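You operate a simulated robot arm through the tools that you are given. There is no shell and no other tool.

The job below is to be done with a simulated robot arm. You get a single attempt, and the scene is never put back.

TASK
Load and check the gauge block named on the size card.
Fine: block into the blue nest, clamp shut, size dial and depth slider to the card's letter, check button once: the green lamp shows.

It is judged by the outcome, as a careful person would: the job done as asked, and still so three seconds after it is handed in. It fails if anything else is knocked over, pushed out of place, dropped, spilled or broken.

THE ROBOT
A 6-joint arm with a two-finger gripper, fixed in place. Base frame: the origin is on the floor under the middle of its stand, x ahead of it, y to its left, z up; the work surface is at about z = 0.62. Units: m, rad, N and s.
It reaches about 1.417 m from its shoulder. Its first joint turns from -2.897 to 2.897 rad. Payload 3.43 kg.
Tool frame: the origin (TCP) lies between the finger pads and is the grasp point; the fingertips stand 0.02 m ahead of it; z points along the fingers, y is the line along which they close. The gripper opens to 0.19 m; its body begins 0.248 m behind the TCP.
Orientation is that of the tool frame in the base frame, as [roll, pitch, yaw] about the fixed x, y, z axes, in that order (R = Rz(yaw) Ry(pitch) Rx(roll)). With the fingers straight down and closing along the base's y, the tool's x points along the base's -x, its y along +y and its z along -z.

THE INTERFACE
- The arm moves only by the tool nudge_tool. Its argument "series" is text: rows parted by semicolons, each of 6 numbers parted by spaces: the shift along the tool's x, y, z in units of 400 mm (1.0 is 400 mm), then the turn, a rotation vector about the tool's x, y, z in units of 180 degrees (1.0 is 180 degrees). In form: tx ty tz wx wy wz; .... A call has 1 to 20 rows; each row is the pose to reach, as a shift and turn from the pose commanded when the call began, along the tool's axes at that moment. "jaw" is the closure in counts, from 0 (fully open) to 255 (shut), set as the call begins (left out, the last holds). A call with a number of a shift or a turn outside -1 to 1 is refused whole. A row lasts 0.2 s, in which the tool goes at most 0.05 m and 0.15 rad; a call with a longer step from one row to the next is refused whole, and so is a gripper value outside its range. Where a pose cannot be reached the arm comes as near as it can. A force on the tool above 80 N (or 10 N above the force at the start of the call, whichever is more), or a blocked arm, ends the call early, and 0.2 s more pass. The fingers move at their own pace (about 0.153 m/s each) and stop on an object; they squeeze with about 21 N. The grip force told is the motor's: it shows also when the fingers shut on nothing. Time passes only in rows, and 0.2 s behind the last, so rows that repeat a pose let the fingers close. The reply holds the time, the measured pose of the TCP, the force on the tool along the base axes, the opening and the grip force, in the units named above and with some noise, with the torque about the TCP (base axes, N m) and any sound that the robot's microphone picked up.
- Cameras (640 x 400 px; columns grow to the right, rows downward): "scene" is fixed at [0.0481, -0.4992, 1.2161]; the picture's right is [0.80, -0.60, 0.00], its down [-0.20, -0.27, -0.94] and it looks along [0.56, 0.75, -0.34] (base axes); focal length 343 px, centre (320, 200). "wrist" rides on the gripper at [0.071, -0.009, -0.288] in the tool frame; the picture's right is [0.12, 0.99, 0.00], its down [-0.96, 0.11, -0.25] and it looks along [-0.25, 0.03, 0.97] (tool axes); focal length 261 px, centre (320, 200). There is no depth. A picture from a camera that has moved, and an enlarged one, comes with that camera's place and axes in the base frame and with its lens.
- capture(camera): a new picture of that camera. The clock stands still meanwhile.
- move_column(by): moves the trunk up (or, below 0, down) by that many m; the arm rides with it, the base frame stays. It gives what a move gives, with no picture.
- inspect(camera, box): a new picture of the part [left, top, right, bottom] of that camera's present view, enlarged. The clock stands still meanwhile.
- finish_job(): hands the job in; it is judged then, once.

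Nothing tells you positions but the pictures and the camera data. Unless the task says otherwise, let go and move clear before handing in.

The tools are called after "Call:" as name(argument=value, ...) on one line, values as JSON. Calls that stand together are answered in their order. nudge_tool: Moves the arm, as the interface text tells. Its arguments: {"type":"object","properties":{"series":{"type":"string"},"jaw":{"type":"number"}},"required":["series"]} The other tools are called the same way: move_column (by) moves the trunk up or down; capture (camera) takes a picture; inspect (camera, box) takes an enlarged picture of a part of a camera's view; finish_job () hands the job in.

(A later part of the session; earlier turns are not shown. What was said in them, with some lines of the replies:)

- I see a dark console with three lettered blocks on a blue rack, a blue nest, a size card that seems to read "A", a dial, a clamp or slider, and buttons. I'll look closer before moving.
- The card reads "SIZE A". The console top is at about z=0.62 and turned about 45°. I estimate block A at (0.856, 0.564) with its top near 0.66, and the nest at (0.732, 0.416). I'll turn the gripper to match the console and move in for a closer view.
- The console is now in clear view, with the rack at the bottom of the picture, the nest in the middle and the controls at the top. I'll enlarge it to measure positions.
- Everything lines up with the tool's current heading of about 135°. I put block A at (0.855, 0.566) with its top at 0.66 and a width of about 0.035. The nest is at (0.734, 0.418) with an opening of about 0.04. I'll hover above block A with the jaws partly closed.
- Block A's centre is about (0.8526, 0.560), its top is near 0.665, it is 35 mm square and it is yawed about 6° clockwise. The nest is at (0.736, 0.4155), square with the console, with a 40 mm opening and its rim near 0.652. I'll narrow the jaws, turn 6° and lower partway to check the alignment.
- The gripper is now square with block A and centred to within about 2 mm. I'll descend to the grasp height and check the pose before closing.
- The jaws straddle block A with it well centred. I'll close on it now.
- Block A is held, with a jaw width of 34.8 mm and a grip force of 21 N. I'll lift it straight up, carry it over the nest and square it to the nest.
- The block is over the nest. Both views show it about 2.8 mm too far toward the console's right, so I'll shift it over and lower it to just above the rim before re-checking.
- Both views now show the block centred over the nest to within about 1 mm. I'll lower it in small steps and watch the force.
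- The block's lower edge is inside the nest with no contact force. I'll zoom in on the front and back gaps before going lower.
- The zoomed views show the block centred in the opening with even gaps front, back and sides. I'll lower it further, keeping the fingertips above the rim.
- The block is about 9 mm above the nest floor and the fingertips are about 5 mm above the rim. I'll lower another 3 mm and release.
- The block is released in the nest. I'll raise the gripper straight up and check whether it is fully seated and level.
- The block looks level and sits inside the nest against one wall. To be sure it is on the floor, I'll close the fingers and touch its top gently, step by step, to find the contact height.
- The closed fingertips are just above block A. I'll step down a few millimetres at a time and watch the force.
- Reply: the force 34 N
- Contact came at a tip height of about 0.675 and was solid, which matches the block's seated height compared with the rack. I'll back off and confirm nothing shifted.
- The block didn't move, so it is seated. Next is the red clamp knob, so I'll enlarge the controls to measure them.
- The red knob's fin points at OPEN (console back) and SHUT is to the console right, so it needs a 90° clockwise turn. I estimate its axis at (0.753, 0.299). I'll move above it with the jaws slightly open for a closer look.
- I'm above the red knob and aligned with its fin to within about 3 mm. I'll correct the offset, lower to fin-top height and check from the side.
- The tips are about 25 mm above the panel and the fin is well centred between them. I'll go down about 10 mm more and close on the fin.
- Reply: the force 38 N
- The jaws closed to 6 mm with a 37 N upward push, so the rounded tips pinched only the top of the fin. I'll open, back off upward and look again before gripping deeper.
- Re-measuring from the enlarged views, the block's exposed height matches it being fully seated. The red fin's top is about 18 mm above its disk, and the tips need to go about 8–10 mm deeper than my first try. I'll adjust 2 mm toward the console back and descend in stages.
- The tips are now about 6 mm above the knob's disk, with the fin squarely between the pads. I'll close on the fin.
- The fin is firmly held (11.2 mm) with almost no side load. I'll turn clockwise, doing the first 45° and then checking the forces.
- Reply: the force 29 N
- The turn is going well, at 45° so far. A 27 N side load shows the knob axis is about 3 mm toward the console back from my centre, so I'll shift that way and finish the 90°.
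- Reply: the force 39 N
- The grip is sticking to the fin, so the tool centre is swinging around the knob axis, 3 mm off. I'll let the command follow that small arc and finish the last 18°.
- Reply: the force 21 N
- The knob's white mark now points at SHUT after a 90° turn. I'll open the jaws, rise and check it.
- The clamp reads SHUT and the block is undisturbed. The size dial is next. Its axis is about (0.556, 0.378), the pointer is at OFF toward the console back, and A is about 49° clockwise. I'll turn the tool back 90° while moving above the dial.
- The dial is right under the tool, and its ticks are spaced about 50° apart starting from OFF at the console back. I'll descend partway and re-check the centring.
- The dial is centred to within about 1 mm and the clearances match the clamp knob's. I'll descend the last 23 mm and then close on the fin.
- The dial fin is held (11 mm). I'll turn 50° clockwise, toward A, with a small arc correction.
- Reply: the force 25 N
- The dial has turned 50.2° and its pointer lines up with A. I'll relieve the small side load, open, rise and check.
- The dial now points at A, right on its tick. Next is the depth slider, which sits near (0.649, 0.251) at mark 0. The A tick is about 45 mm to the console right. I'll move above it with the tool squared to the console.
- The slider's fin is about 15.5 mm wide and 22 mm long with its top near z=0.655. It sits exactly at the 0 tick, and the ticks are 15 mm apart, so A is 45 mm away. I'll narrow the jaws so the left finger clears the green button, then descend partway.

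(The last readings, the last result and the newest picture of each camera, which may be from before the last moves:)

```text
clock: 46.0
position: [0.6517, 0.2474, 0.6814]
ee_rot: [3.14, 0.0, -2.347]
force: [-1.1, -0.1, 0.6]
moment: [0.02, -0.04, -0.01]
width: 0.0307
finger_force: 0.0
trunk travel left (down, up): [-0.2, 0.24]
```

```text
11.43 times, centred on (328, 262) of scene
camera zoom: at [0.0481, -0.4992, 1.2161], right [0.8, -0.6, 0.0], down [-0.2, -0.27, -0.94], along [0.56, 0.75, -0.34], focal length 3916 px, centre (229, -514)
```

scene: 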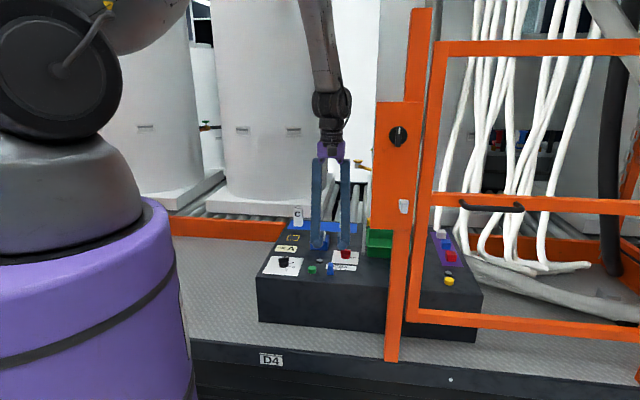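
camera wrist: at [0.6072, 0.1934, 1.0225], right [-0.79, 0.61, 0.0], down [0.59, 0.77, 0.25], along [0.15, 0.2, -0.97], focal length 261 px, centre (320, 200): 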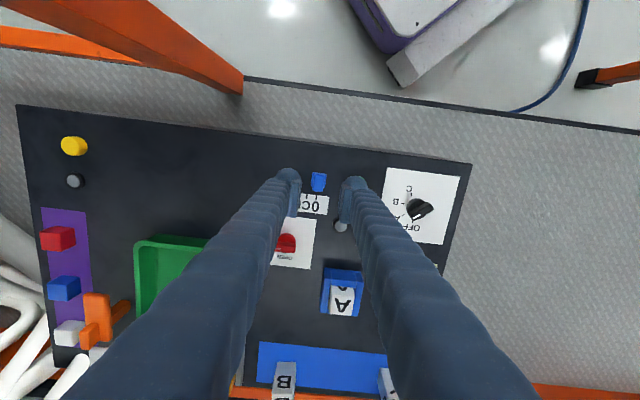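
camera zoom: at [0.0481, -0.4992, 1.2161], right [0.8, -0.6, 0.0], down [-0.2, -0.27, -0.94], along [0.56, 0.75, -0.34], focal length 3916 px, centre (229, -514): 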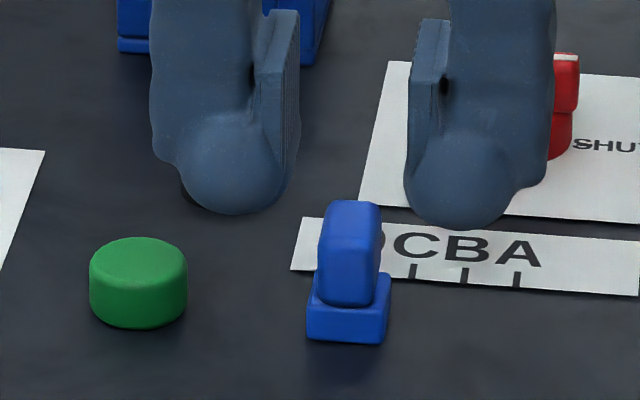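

The fin is centred and the left finger clears the button. I'll descend the last 20 mm and close on the fin.

Call:
nudge_tool(series="0 0 0.02 0 0 0; 0 0 0.04 0 0 0; 0 0 0.05 0 0 0; 0 0 0.05 0 0 0", jaw=214)

Call:
inspect(camera="scene", box=[300, 245, 356, 280])

Call:
nudge_tool(series="0 0 0 0 0 0; 0 0 0 0 0 0; 0 0 0 0 0 0", jaw=255)

Call:
inspect(camera="scene", box=[300, 245, 356, 280])

Call:
inspect(camera="wrist", box=[270, 150, 370, 230])

```text
clock: 47.0
position: [0.6507, 0.2464, 0.6618]
ee_rot: [3.14, 0.0, -2.347]
force: [0.9, 0.1, 0.0]
moment: [-0.04, -0.01, 0.02]
width: 0.0305
finger_force: 0.1
trunk travel left (down, up): [-0.2, 0.24]
```

```text
11.43 times, centred on (328, 262) of scene
camera zoom: at [0.0481, -0.4992, 1.2161], right [0.8, -0.6, 0.0], down [-0.2, -0.27, -0.94], along [0.56, 0.75, -0.34], focal length 3916 px, centre (229, -514)
```

zoom: 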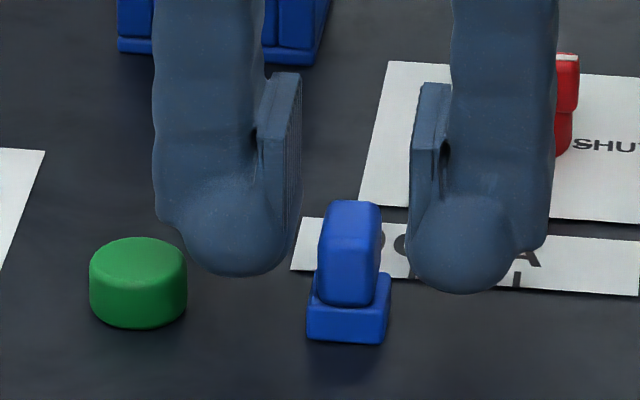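

```text
clock: 47.8
position: [0.6519, 0.2465, 0.6616]
ee_rot: [3.141, -0.001, -2.346]
force: [0.9, -0.1, 0.1]
moment: [0.05, -0.03, -0.48]
width: 0.0148
finger_force: 45.1
trunk travel left (down, up): [-0.2, 0.24]
```

```text
11.43 times, centred on (328, 262) of scene
camera zoom: at [0.0481, -0.4992, 1.2161], right [0.8, -0.6, 0.0], down [-0.2, -0.27, -0.94], along [0.56, 0.75, -0.34], focal length 3916 px, centre (229, -514)
```

zoom: 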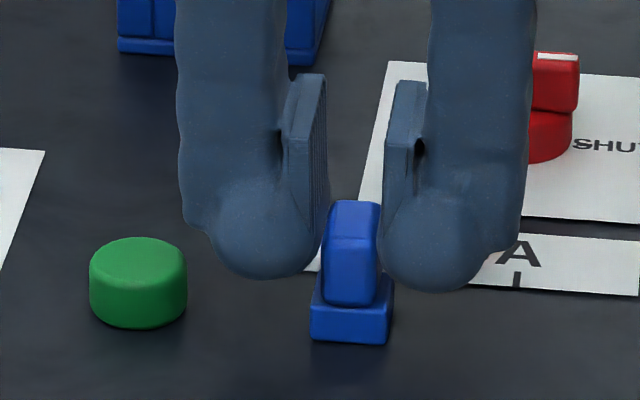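

```text
5.00 times, centred on (320, 190) of wrist
camera zoom: at [0.6088, 0.1909, 0.9504], right [-0.79, 0.61, 0.0], down [0.59, 0.77, 0.25], along [0.15, 0.2, -0.97], focal length 1303 px, centre (320, 250)
```

zoom: 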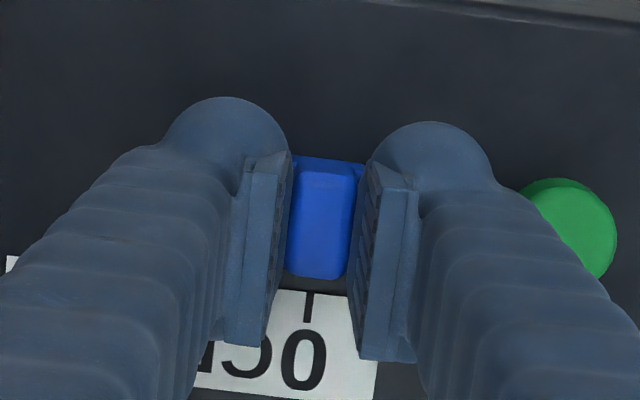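

The slider is gripped and sits at the 0 tick. I'll pull it toward A along the console's right direction, stopping just short to check.

Call:
nudge_tool(series="0 -0.015 0 0 0 0; 0 -0.035 0 0 0 0; 0 -0.055 0 0 0 0; 0 -0.075 0 0 0 0; 0 -0.095 0 0 0 0; 0 -0.11 0 0 0 0; 0 -0.11 0 0 0 0", jaw=255)

Call:
inspect(camera="wrist", box=[270, 150, 370, 230])

Call:
inspect(camera="scene", box=[310, 245, 366, 280])

Call:
capture(camera="scene")

```text
clock: 49.4
position: [0.6812, 0.2164, 0.6622]
ee_rot: [3.138, 0.0, -2.347]
force: [-5.6, -5.4, 3.8]
moment: [0.04, -0.04, -0.45]
width: 0.015
finger_force: 45.0
trunk travel left (down, up): [-0.2, 0.24]
```

```text
5.00 times, centred on (320, 190) of wrist
camera zoom: at [0.6398, 0.1601, 0.9504], right [-0.79, 0.61, 0.0], down [0.59, 0.77, 0.25], along [0.15, 0.2, -0.97], focal length 1303 px, centre (320, 250)
```

zoom: 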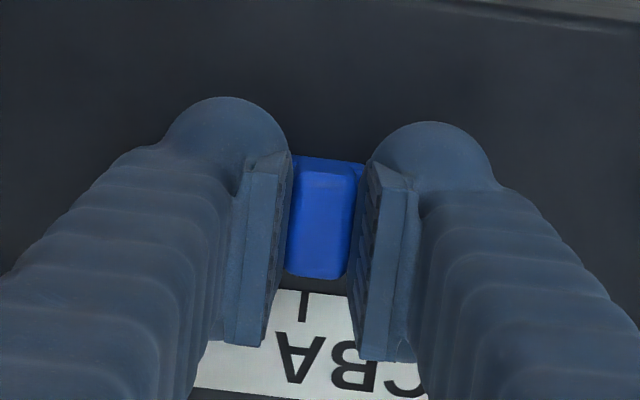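

```text
11.43 times, centred on (338, 262) of scene
camera zoom: at [0.0481, -0.4992, 1.2161], right [0.8, -0.6, 0.0], down [-0.2, -0.27, -0.94], along [0.56, 0.75, -0.34], focal length 3916 px, centre (114, -514)
```

zoom: 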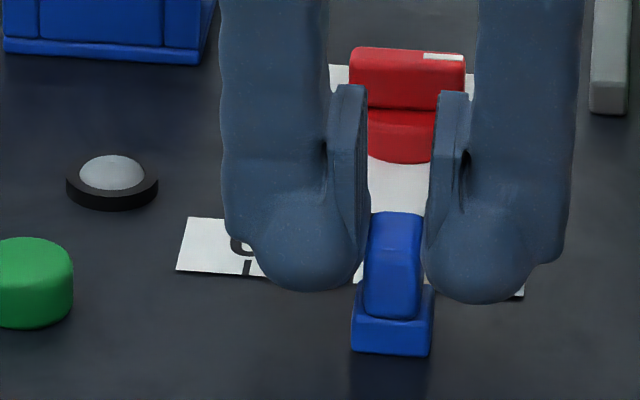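

```text
taken
```

scene: 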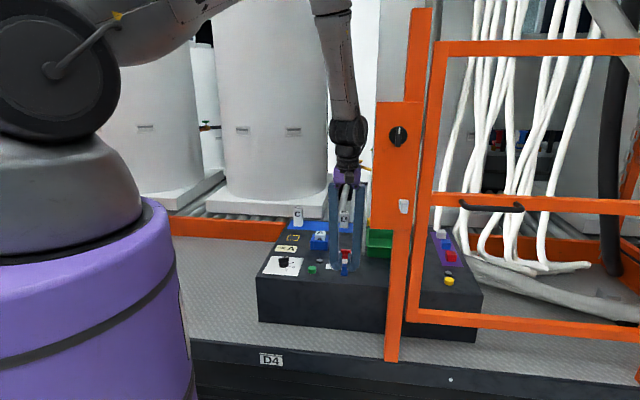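

The slider is about 1.5 mm short of the A tick. I'll move it that last bit and re-check against the tick.

Call:
nudge_tool(series="0 -0.002 0 0 0 0; 0 -0.0038 0 0 0 0; 0 -0.0038 0 0 0 0", jaw=255)

Call:
inspect(camera="wrist", box=[300, 180, 340, 230])

```text
clock: 50.2
position: [0.6824, 0.2157, 0.6627]
ee_rot: [3.141, -0.002, -2.348]
force: [-4.2, -3.1, -6.1]
moment: [0.02, -0.04, -0.47]
width: 0.0149
finger_force: 45.3
trunk travel left (down, up): [-0.2, 0.24]
```

```text
8.00 times, centred on (320, 205) of wrist
camera zoom: at [0.6409, 0.1591, 0.9505], right [-0.79, 0.61, 0.0], down [0.59, 0.77, 0.25], along [0.15, 0.2, -0.97], focal length 2085 px, centre (320, 160)
```

zoom: 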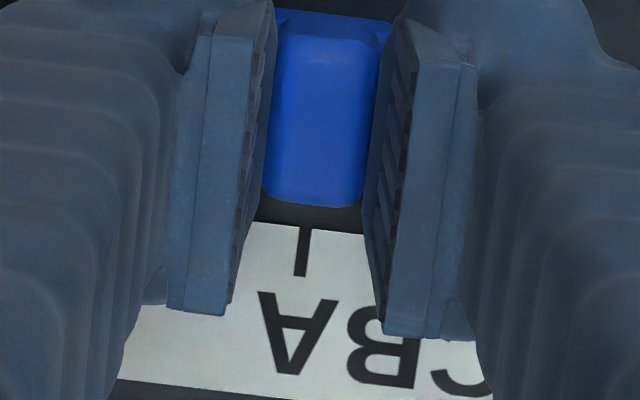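

The slider is on the A tick to within about 0.5 mm. I'll open the jaws slightly, rise and verify.

Call:
nudge_tool(series="0 0 0 0 0 0; 0 0 0 0 0 0; 0 0 -0.04 0 0 0; 0 0 -0.12 0 0 0; 0 0 -0.2 0 0 0; 0 0 -0.2 0 0 0", jaw=208)

Call:
inspect(camera="wrist", box=[290, 160, 350, 220])

Call:
inspect(camera="scene", box=[300, 245, 372, 290])

Call:
capture(camera="wrist")

```text
clock: 51.6
position: [0.6825, 0.2139, 0.7437]
ee_rot: [3.141, 0.001, -2.347]
force: [-0.1, -0.6, -0.5]
moment: [0.03, 0.0, 0.0]
width: 0.035
finger_force: 0.1
trunk travel left (down, up): [-0.2, 0.24]
```

```text
6.67 times, centred on (320, 190) of wrist
camera zoom: at [0.6402, 0.1579, 1.0317], right [-0.79, 0.61, 0.0], down [0.59, 0.77, 0.25], along [0.15, 0.2, -0.97], focal length 1738 px, centre (320, 267)
```

zoom: 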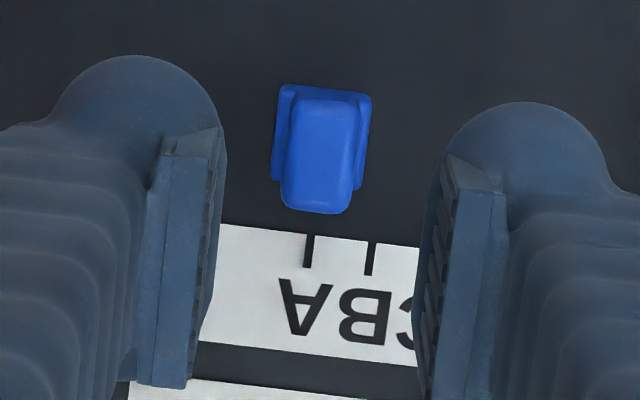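

```text
8.89 times, centred on (336, 268) of scene
camera zoom: at [0.0481, -0.4992, 1.2161], right [0.8, -0.6, 0.0], down [-0.2, -0.27, -0.94], along [0.56, 0.75, -0.34], focal length 3046 px, centre (178, -400)
```

zoom: 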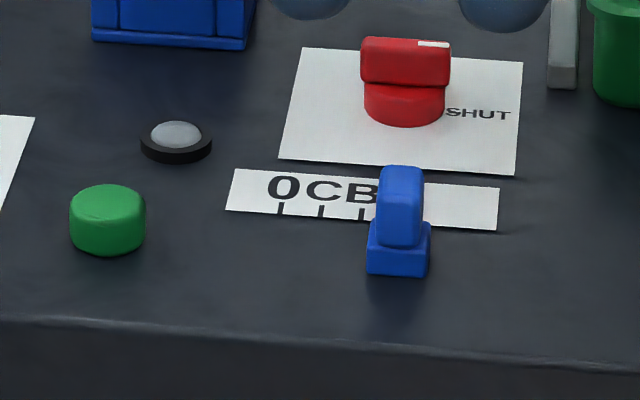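

```text
taken
camera wrist: at [0.6402, 0.1579, 1.0317], right [-0.79, 0.61, 0.0], down [0.59, 0.77, 0.25], along [0.15, 0.2, -0.97], focal length 261 px, centre (320, 200)
```

wrist: 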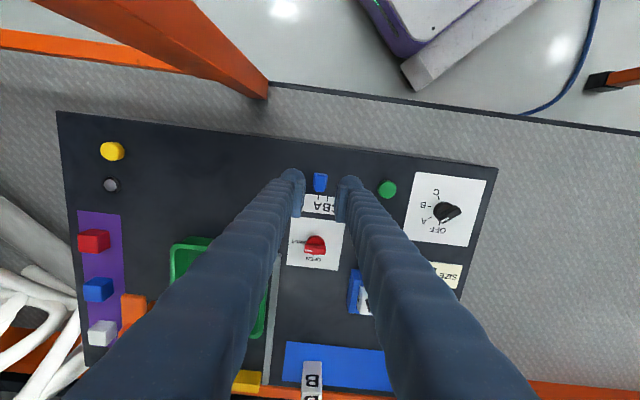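

The slider is at A but looks about 1 mm past the tick compared with how it sat at 0. It's easy to refine, so I'll go back down to the same pose, grip, shift it 1.2 mm back and release.

Call:
nudge_tool(series="0 0 0.08 0 0 0; 0 0 0.15 0 0 0; 0 0 0.2 0 0 0; 0 0 0.2 0 0 0", jaw=208)

Call:
nudge_tool(series="0 0 0 0 0 0; 0 0 0 0 0 0; 0 0 0 0 0 0; 0 0.0015 0 0 0 0; 0 0.003 0 0 0 0; 0 0.003 0 0 0 0", jaw=255)

Call:
nudge_tool(series="0 0 0 0 0 0; 0 0 0 0 0 0; 0 0 -0.04 0 0 0; 0 0 -0.12 0 0 0; 0 0 -0.2 0 0 0; 0 0 -0.2 0 0 0", jaw=208)

Call:
inspect(camera="wrist", box=[290, 160, 350, 220])

Call:
inspect(camera="scene", box=[300, 245, 372, 290])

```text
clock: 52.6
position: [0.6813, 0.216, 0.6615]
ee_rot: [3.141, 0.0, -2.347]
force: [-1.1, -0.4, 0.7]
moment: [0.0, 0.02, -0.01]
width: 0.0349
finger_force: 0.1
trunk travel left (down, up): [-0.2, 0.24]
```

```text
clock: 54.0
position: [0.6814, 0.2158, 0.6615]
ee_rot: [3.139, -0.003, -2.348]
force: [-3.7, -5.0, -7.2]
moment: [-0.02, 0.0, -0.46]
width: 0.0151
finger_force: 45.1
trunk travel left (down, up): [-0.2, 0.24]
```

```text
clock: 55.4
position: [0.6827, 0.217, 0.7429]
ee_rot: [3.141, 0.0, -2.348]
force: [0.4, -0.9, -0.9]
moment: [0.02, 0.01, 0.0]
width: 0.0352
finger_force: 0.0
trunk travel left (down, up): [-0.2, 0.24]
```

```text
6.67 times, centred on (320, 190) of wrist
camera zoom: at [0.64, 0.1605, 1.0317], right [-0.79, 0.61, 0.0], down [0.59, 0.77, 0.25], along [0.15, 0.2, -0.97], focal length 1738 px, centre (320, 267)
```

zoom: 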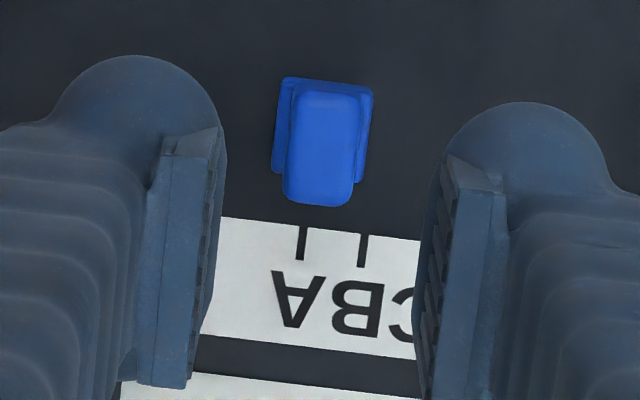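

```text
8.89 times, centred on (336, 268) of scene
camera zoom: at [0.0481, -0.4992, 1.2161], right [0.8, -0.6, 0.0], down [-0.2, -0.27, -0.94], along [0.56, 0.75, -0.34], focal length 3046 px, centre (178, -400)
```

zoom: 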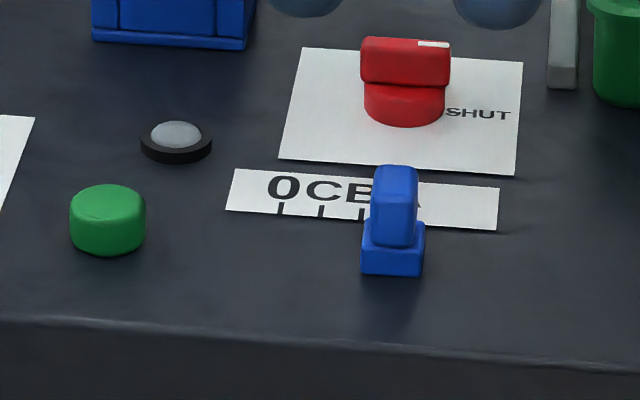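

The correction overshot slightly and the slider is now about 1 mm short of A. I'll do one more fine shift of 1 mm toward A.

Call:
nudge_tool(series="0 -0.001 0.08 0 0 0; 0 -0.001 0.15 0 0 0; 0 -0.001 0.2 0 0 0; 0 -0.001 0.2 0 0 0; 0 -0.001 0.2 0 0 0", jaw=208)

Call:
nudge_tool(series="0 0 0 0 0 0; 0 0 0 0 0 0; 0 0 0 0 0 0; 0 -0.0018 0 0 0 0; 0 -0.0018 0 0 0 0; 0 -0.0018 0 0 0 0", jaw=255)

Call:
inspect(camera="scene", box=[300, 245, 372, 290])

```text
clock: 56.6
position: [0.6824, 0.2178, 0.6629]
ee_rot: [3.139, 0.0, -2.347]
force: [-0.7, -0.7, -0.6]
moment: [0.0, -0.02, 0.03]
width: 0.0351
finger_force: 0.0
trunk travel left (down, up): [-0.2, 0.24]
```

```text
clock: 58.0
position: [0.6832, 0.2169, 0.6641]
ee_rot: [3.141, 0.0, -2.348]
force: [0.0, -0.1, 6.7]
moment: [-0.07, 0.09, -0.45]
width: 0.0147
finger_force: 45.1
trunk travel left (down, up): [-0.2, 0.24]
```

```text
8.89 times, centred on (336, 268) of scene
camera zoom: at [0.0481, -0.4992, 1.2161], right [0.8, -0.6, 0.0], down [-0.2, -0.27, -0.94], along [0.56, 0.75, -0.34], focal length 3046 px, centre (178, -400)
```

zoom: 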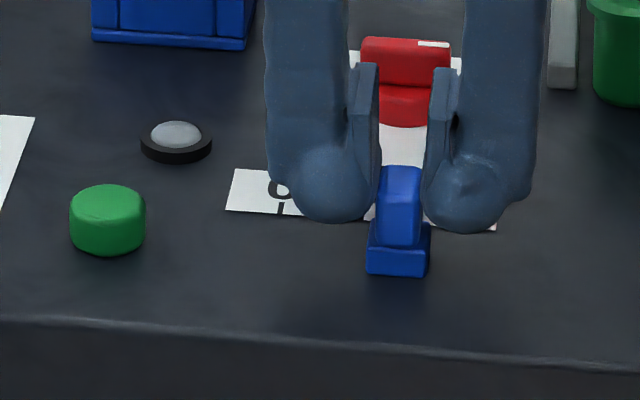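

Call:
nudge_tool(series="0 0.001 0 0 0 0; 0 0.002 0 0 0 0; 0 0.002 0 0 0 0; 0 0.002 0 0 0 0", jaw=255)

Call:
inspect(camera="scene", box=[300, 245, 372, 290])

Call:
inspect(camera="wrist", box=[300, 180, 340, 230])

```text
clock: 59.0
position: [0.6827, 0.2172, 0.6645]
ee_rot: [3.141, 0.0, -2.347]
force: [2.2, 1.5, 10.0]
moment: [-0.01, -0.06, -0.43]
width: 0.0146
finger_force: 45.2
trunk travel left (down, up): [-0.2, 0.24]
```

```text
8.89 times, centred on (336, 268) of scene
camera zoom: at [0.0481, -0.4992, 1.2161], right [0.8, -0.6, 0.0], down [-0.2, -0.27, -0.94], along [0.56, 0.75, -0.34], focal length 3046 px, centre (178, -400)
```

zoom: 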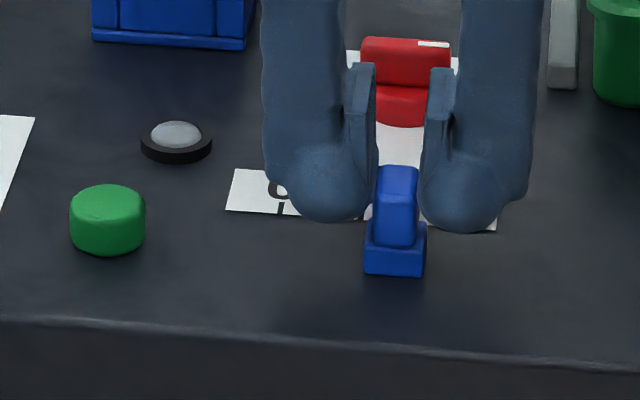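

```text
8.00 times, centred on (320, 205) of wrist
camera zoom: at [0.64, 0.1602, 0.9515], right [-0.79, 0.61, 0.0], down [0.59, 0.77, 0.25], along [0.15, 0.2, -0.97], focal length 2085 px, centre (320, 160)
```

zoom: 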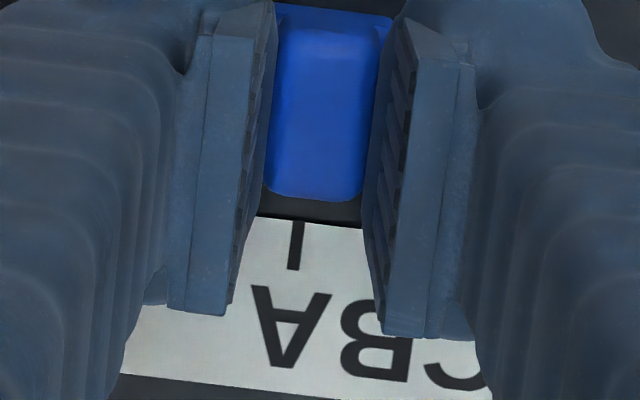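

The slider base is now where the A tick should put it. I'll release, rise and verify.

Call:
nudge_tool(series="0 0 0 0 0 0; 0 0 0 0 0 0; 0 0 -0.04 0 0 0; 0 0 -0.12 0 0 0; 0 0 -0.2 0 0 0; 0 0 -0.2 0 0 0", jaw=208)

Call:
inspect(camera="wrist", box=[290, 160, 350, 220])

Call:
inspect(camera="scene", box=[300, 245, 372, 290])

```text
clock: 60.4
position: [0.6815, 0.2162, 0.7408]
ee_rot: [3.14, -0.001, -2.349]
force: [-0.3, -0.3, 0.3]
moment: [0.04, -0.03, 0.03]
width: 0.035
finger_force: 0.0
trunk travel left (down, up): [-0.2, 0.24]
```

```text
6.67 times, centred on (320, 190) of wrist
camera zoom: at [0.6389, 0.1596, 1.03], right [-0.79, 0.61, 0.0], down [0.59, 0.77, 0.25], along [0.15, 0.2, -0.97], focal length 1738 px, centre (320, 267)
```

zoom: 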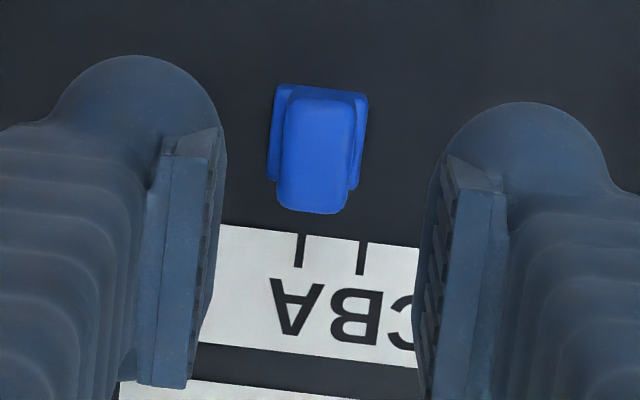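

```text
8.89 times, centred on (336, 268) of scene
camera zoom: at [0.0481, -0.4992, 1.2161], right [0.8, -0.6, 0.0], down [-0.2, -0.27, -0.94], along [0.56, 0.75, -0.34], focal length 3046 px, centre (178, -400)
```

zoom: 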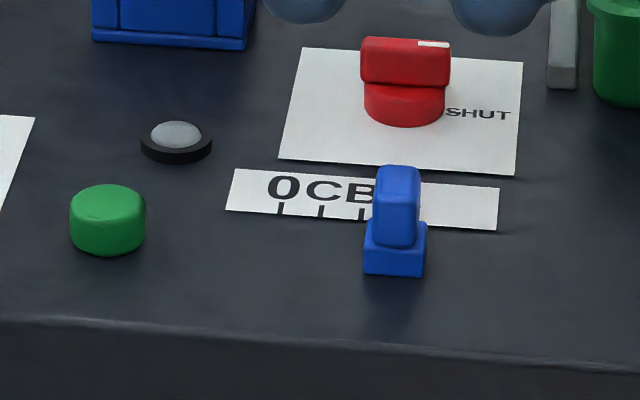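

The slider is on A, the dial on A, the clamp on SHUT and the block is seated. Next is the green check button near (0.608, 0.290). I'll close the jaws and position one rounded fingertip above it.

Call:
nudge_tool(series="0 0 0 0 0 0; -0.01 0.075 0 0 0 0; -0.02 0.15 0 0 0 0; -0.03 0.225 0 0 0 0; -0.04 0.3003 0 0 0 0; -0.04 0.3003 0 0 0 0; -0.04 0.3003 0 0 0 0", jaw=255)

Call:
inspect(camera="wrist", box=[260, 130, 380, 230])

Call:
inspect(camera="scene", box=[280, 225, 360, 285])

```text
clock: 62.0
position: [0.6099, 0.3124, 0.7413]
ee_rot: [3.138, -0.001, -2.347]
force: [0.2, -0.3, -0.1]
moment: [0.02, 0.01, 0.04]
width: 0.0003
finger_force: 20.3
trunk travel left (down, up): [-0.2, 0.24]
```

```text
4.00 times, centred on (320, 180) of wrist
camera zoom: at [0.5669, 0.2567, 1.03], right [-0.79, 0.61, 0.0], down [0.59, 0.77, 0.25], along [0.15, 0.2, -0.97], focal length 1043 px, centre (320, 280)
```

zoom: 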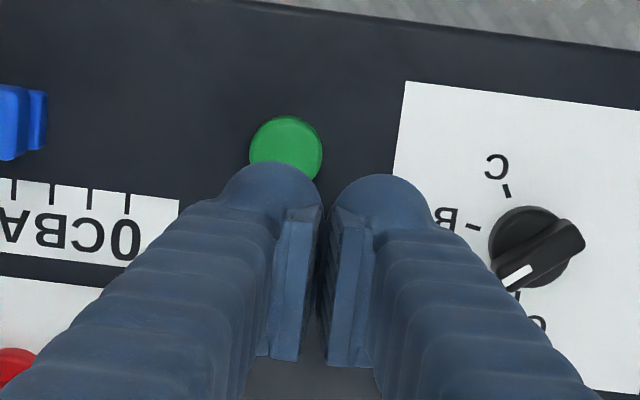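

```text
6.67 times, centred on (320, 255) of scene
camera zoom: at [0.0481, -0.4992, 1.2161], right [0.8, -0.6, 0.0], down [-0.2, -0.27, -0.94], along [0.56, 0.75, -0.34], focal length 2284 px, centre (320, -167)
```

zoom: 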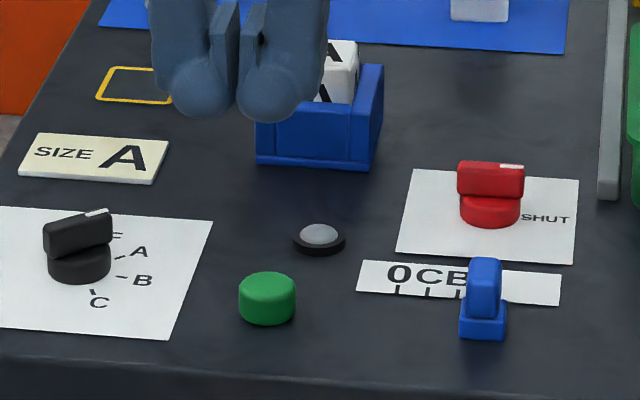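

The fingertip is lined up over the green button to within about 2 mm. I'll descend to just above it first.

Call:
nudge_tool(series="0.004 0 0.06 0 0 0; 0.004 0 0.12 0 0 0; 0.004 0 0.165 0 0 0; 0.004 0 0.18 0 0 0; 0.004 0 0.18 0 0 0", jaw=255)

Call:
inspect(camera="scene", box=[290, 240, 346, 280])

Call:
inspect(camera="wrist", box=[260, 130, 380, 230])

```text
clock: 63.2
position: [0.6076, 0.3104, 0.6703]
ee_rot: [3.139, 0.001, -2.346]
force: [0.5, 0.8, 0.2]
moment: [-0.02, -0.02, -0.05]
width: 0.0
finger_force: 21.3
trunk travel left (down, up): [-0.2, 0.24]
```

```text
10.00 times, centred on (318, 260) of scene
camera zoom: at [0.0481, -0.4992, 1.2161], right [0.8, -0.6, 0.0], down [-0.2, -0.27, -0.94], along [0.56, 0.75, -0.34], focal length 3426 px, centre (340, -400)
```

zoom: 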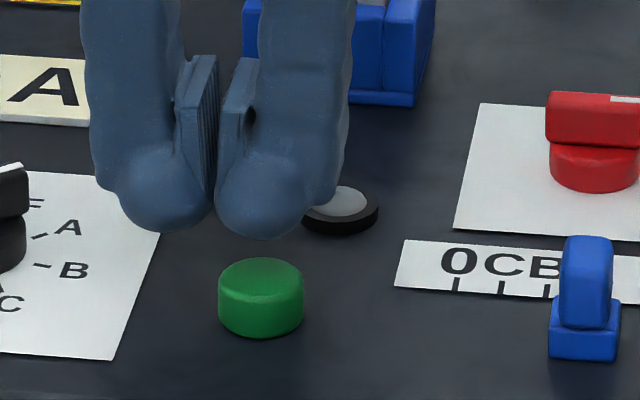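

```text
4.00 times, centred on (320, 180) of wrist
camera zoom: at [0.5643, 0.2545, 0.9591], right [-0.79, 0.61, 0.0], down [0.59, 0.77, 0.25], along [0.15, 0.2, -0.97], focal length 1043 px, centre (320, 280)
```

zoom: 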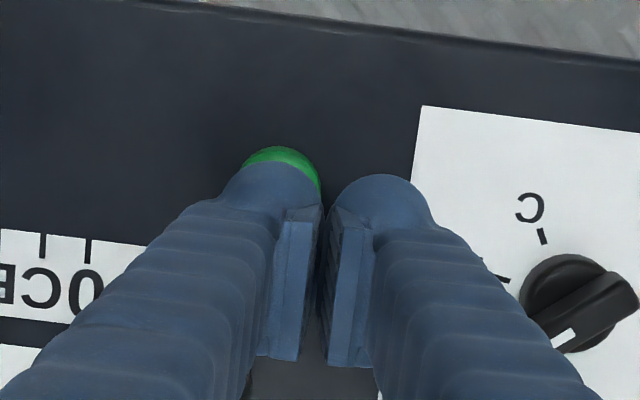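

Call:
nudge_tool(series="0.005 0 0.01 0 0 0; 0.005 0 0.02 0 0 0; 0.005 0 0.027 0 0 0", jaw=255)

Call:
inspect(camera="scene", box=[290, 240, 346, 280])

```text
clock: 64.0
position: [0.6048, 0.3095, 0.6599]
ee_rot: [3.14, -0.001, -2.348]
force: [-0.1, -0.1, -0.6]
moment: [0.0, -0.02, -0.01]
width: 0.0003
finger_force: 20.9
trunk travel left (down, up): [-0.2, 0.24]
```

```text
10.00 times, centred on (318, 260) of scene
camera zoom: at [0.0481, -0.4992, 1.2161], right [0.8, -0.6, 0.0], down [-0.2, -0.27, -0.94], along [0.56, 0.75, -0.34], focal length 3426 px, centre (340, -400)
```

zoom: 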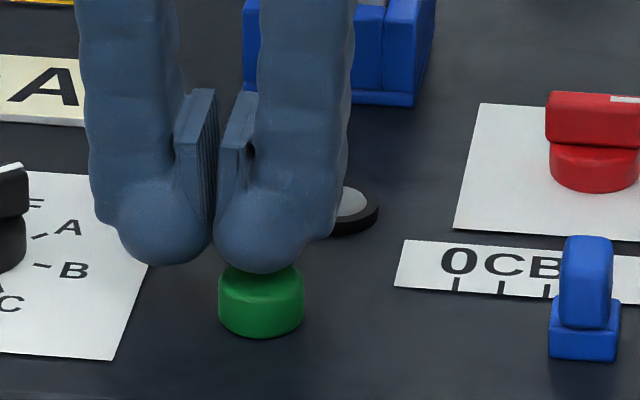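

The fingertip is just above the button centre with no contact yet. I'll press down smoothly in small steps and watch the force.

Call:
nudge_tool(series="0 0 0.005 0 0 0; 0 0 0.01 0 0 0", jaw=255)

```text
clock: 64.6
position: [0.6067, 0.3099, 0.6562]
ee_rot: [3.139, 0.0, -2.348]
force: [0.8, 0.1, -0.2]
moment: [0.03, 0.0, -0.01]
width: 0.0001
finger_force: 21.0
trunk travel left (down, up): [-0.2, 0.24]
```

Call:
nudge_tool(series="0 0 0.004 0 0 0; 0 0 0.0075 0 0 0", jaw=255)

Call:
inspect(camera="scene", box=[290, 240, 346, 280])

```text
clock: 65.2
position: [0.6066, 0.309, 0.653]
ee_rot: [3.139, 0.0, -2.346]
force: [0.3, -0.9, 2.0]
moment: [-0.05, -0.01, -0.02]
width: 0.0
finger_force: 21.1
trunk travel left (down, up): [-0.2, 0.24]
heard: click
```

```text
10.00 times, centred on (318, 260) of scene
camera zoom: at [0.0481, -0.4992, 1.2161], right [0.8, -0.6, 0.0], down [-0.2, -0.27, -0.94], along [0.56, 0.75, -0.34], focal length 3426 px, centre (340, -400)
```

zoom: 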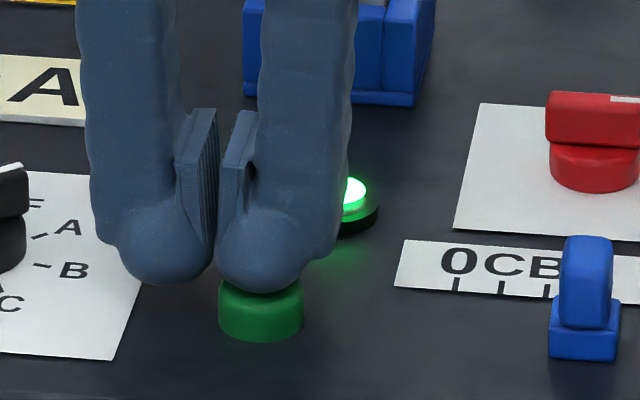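

I heard the click and the lamp turned green. I'll retract straight up and move clear.

Call:
nudge_tool(series="0 0 -0.03 0 0 0; 0 0 -0.12 0 0 0; 0 0 -0.24 0 0 0; 0 0 -0.36 0 0 0; 0 0 -0.45 0 0 0; 0 0 -0.45 0 0 0", jaw=255)

Call:
capture(camera="scene")

Call:
inspect(camera="scene", box=[255, 195, 375, 290])

Call:
capture(camera="wrist")

```text
clock: 66.6
position: [0.6045, 0.3095, 0.8325]
ee_rot: [3.139, 0.0, -2.348]
force: [0.4, -0.4, 0.3]
moment: [0.07, 0.0, -0.01]
width: 0.0002
finger_force: 21.0
trunk travel left (down, up): [-0.2, 0.24]
```

```text
taken
```

scene: 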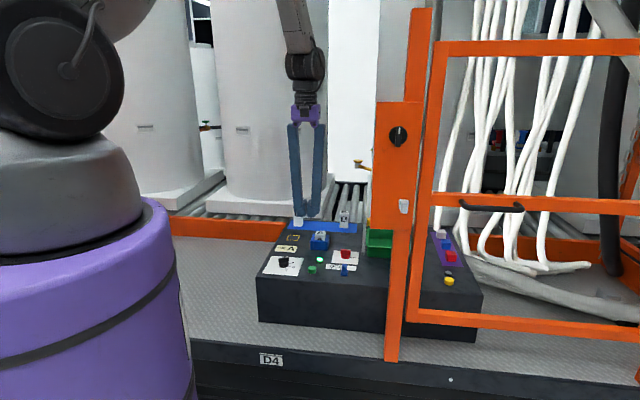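

```text
4.21 times, centred on (315, 242) of scene
camera zoom: at [0.0481, -0.4992, 1.2161], right [0.8, -0.6, 0.0], down [-0.2, -0.27, -0.94], along [0.56, 0.75, -0.34], focal length 1443 px, centre (341, 21)
```

zoom: 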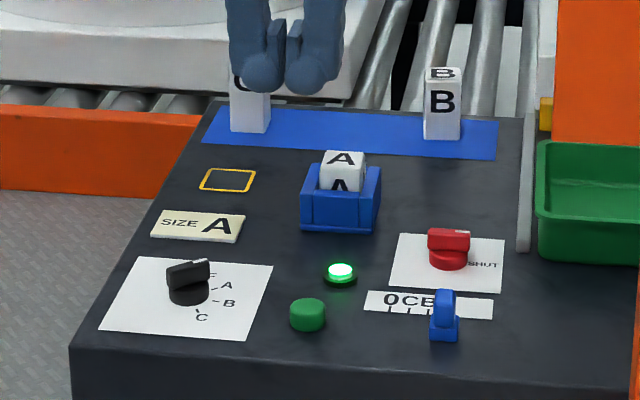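

```text
taken
camera wrist: at [0.5626, 0.2532, 1.1198], right [-0.79, 0.61, 0.0], down [0.59, 0.77, 0.25], along [0.15, 0.2, -0.97], focal length 261 px, centre (320, 200)
```

wrist: 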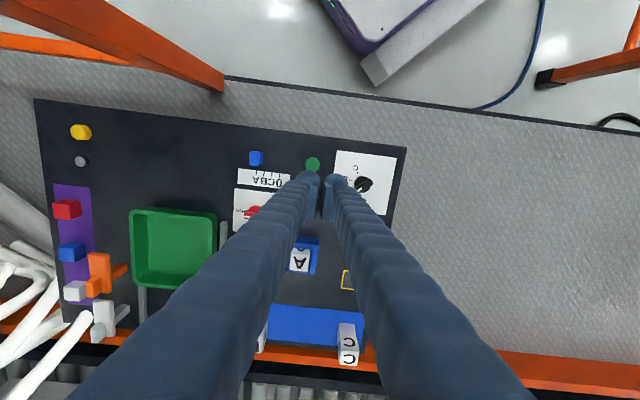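

The lamp is steady green, and block A is in the nest with the clamp on SHUT and both the dial and slider at A. Blocks B and C are undisturbed and the arm is clear. I'm handing the job in.

Call:
finish_job()

```text
The job is handed in.
```

The job is handed in. The size card reads A, and the lamp went green after one press of the check button and was still lit when I handed in.

- **Block:** block A is seated in the blue nest. I checked it by pressing on top, and it did not move.
- **Clamp:** turned from OPEN to SHUT.
- **Size dial:** pointing at A.
- **Depth slider:** on the A tick, within about 0.5 mm as measured from the pictures. It took three small adjustments to settle there.
- **Everything else:** blocks B and C and the rest of the console look undisturbed in the final pictures. The arm is raised clear of the console.

My first grip on the clamp knob caught only its top edge, so I let go and gripped it lower. The knob was unaffected.
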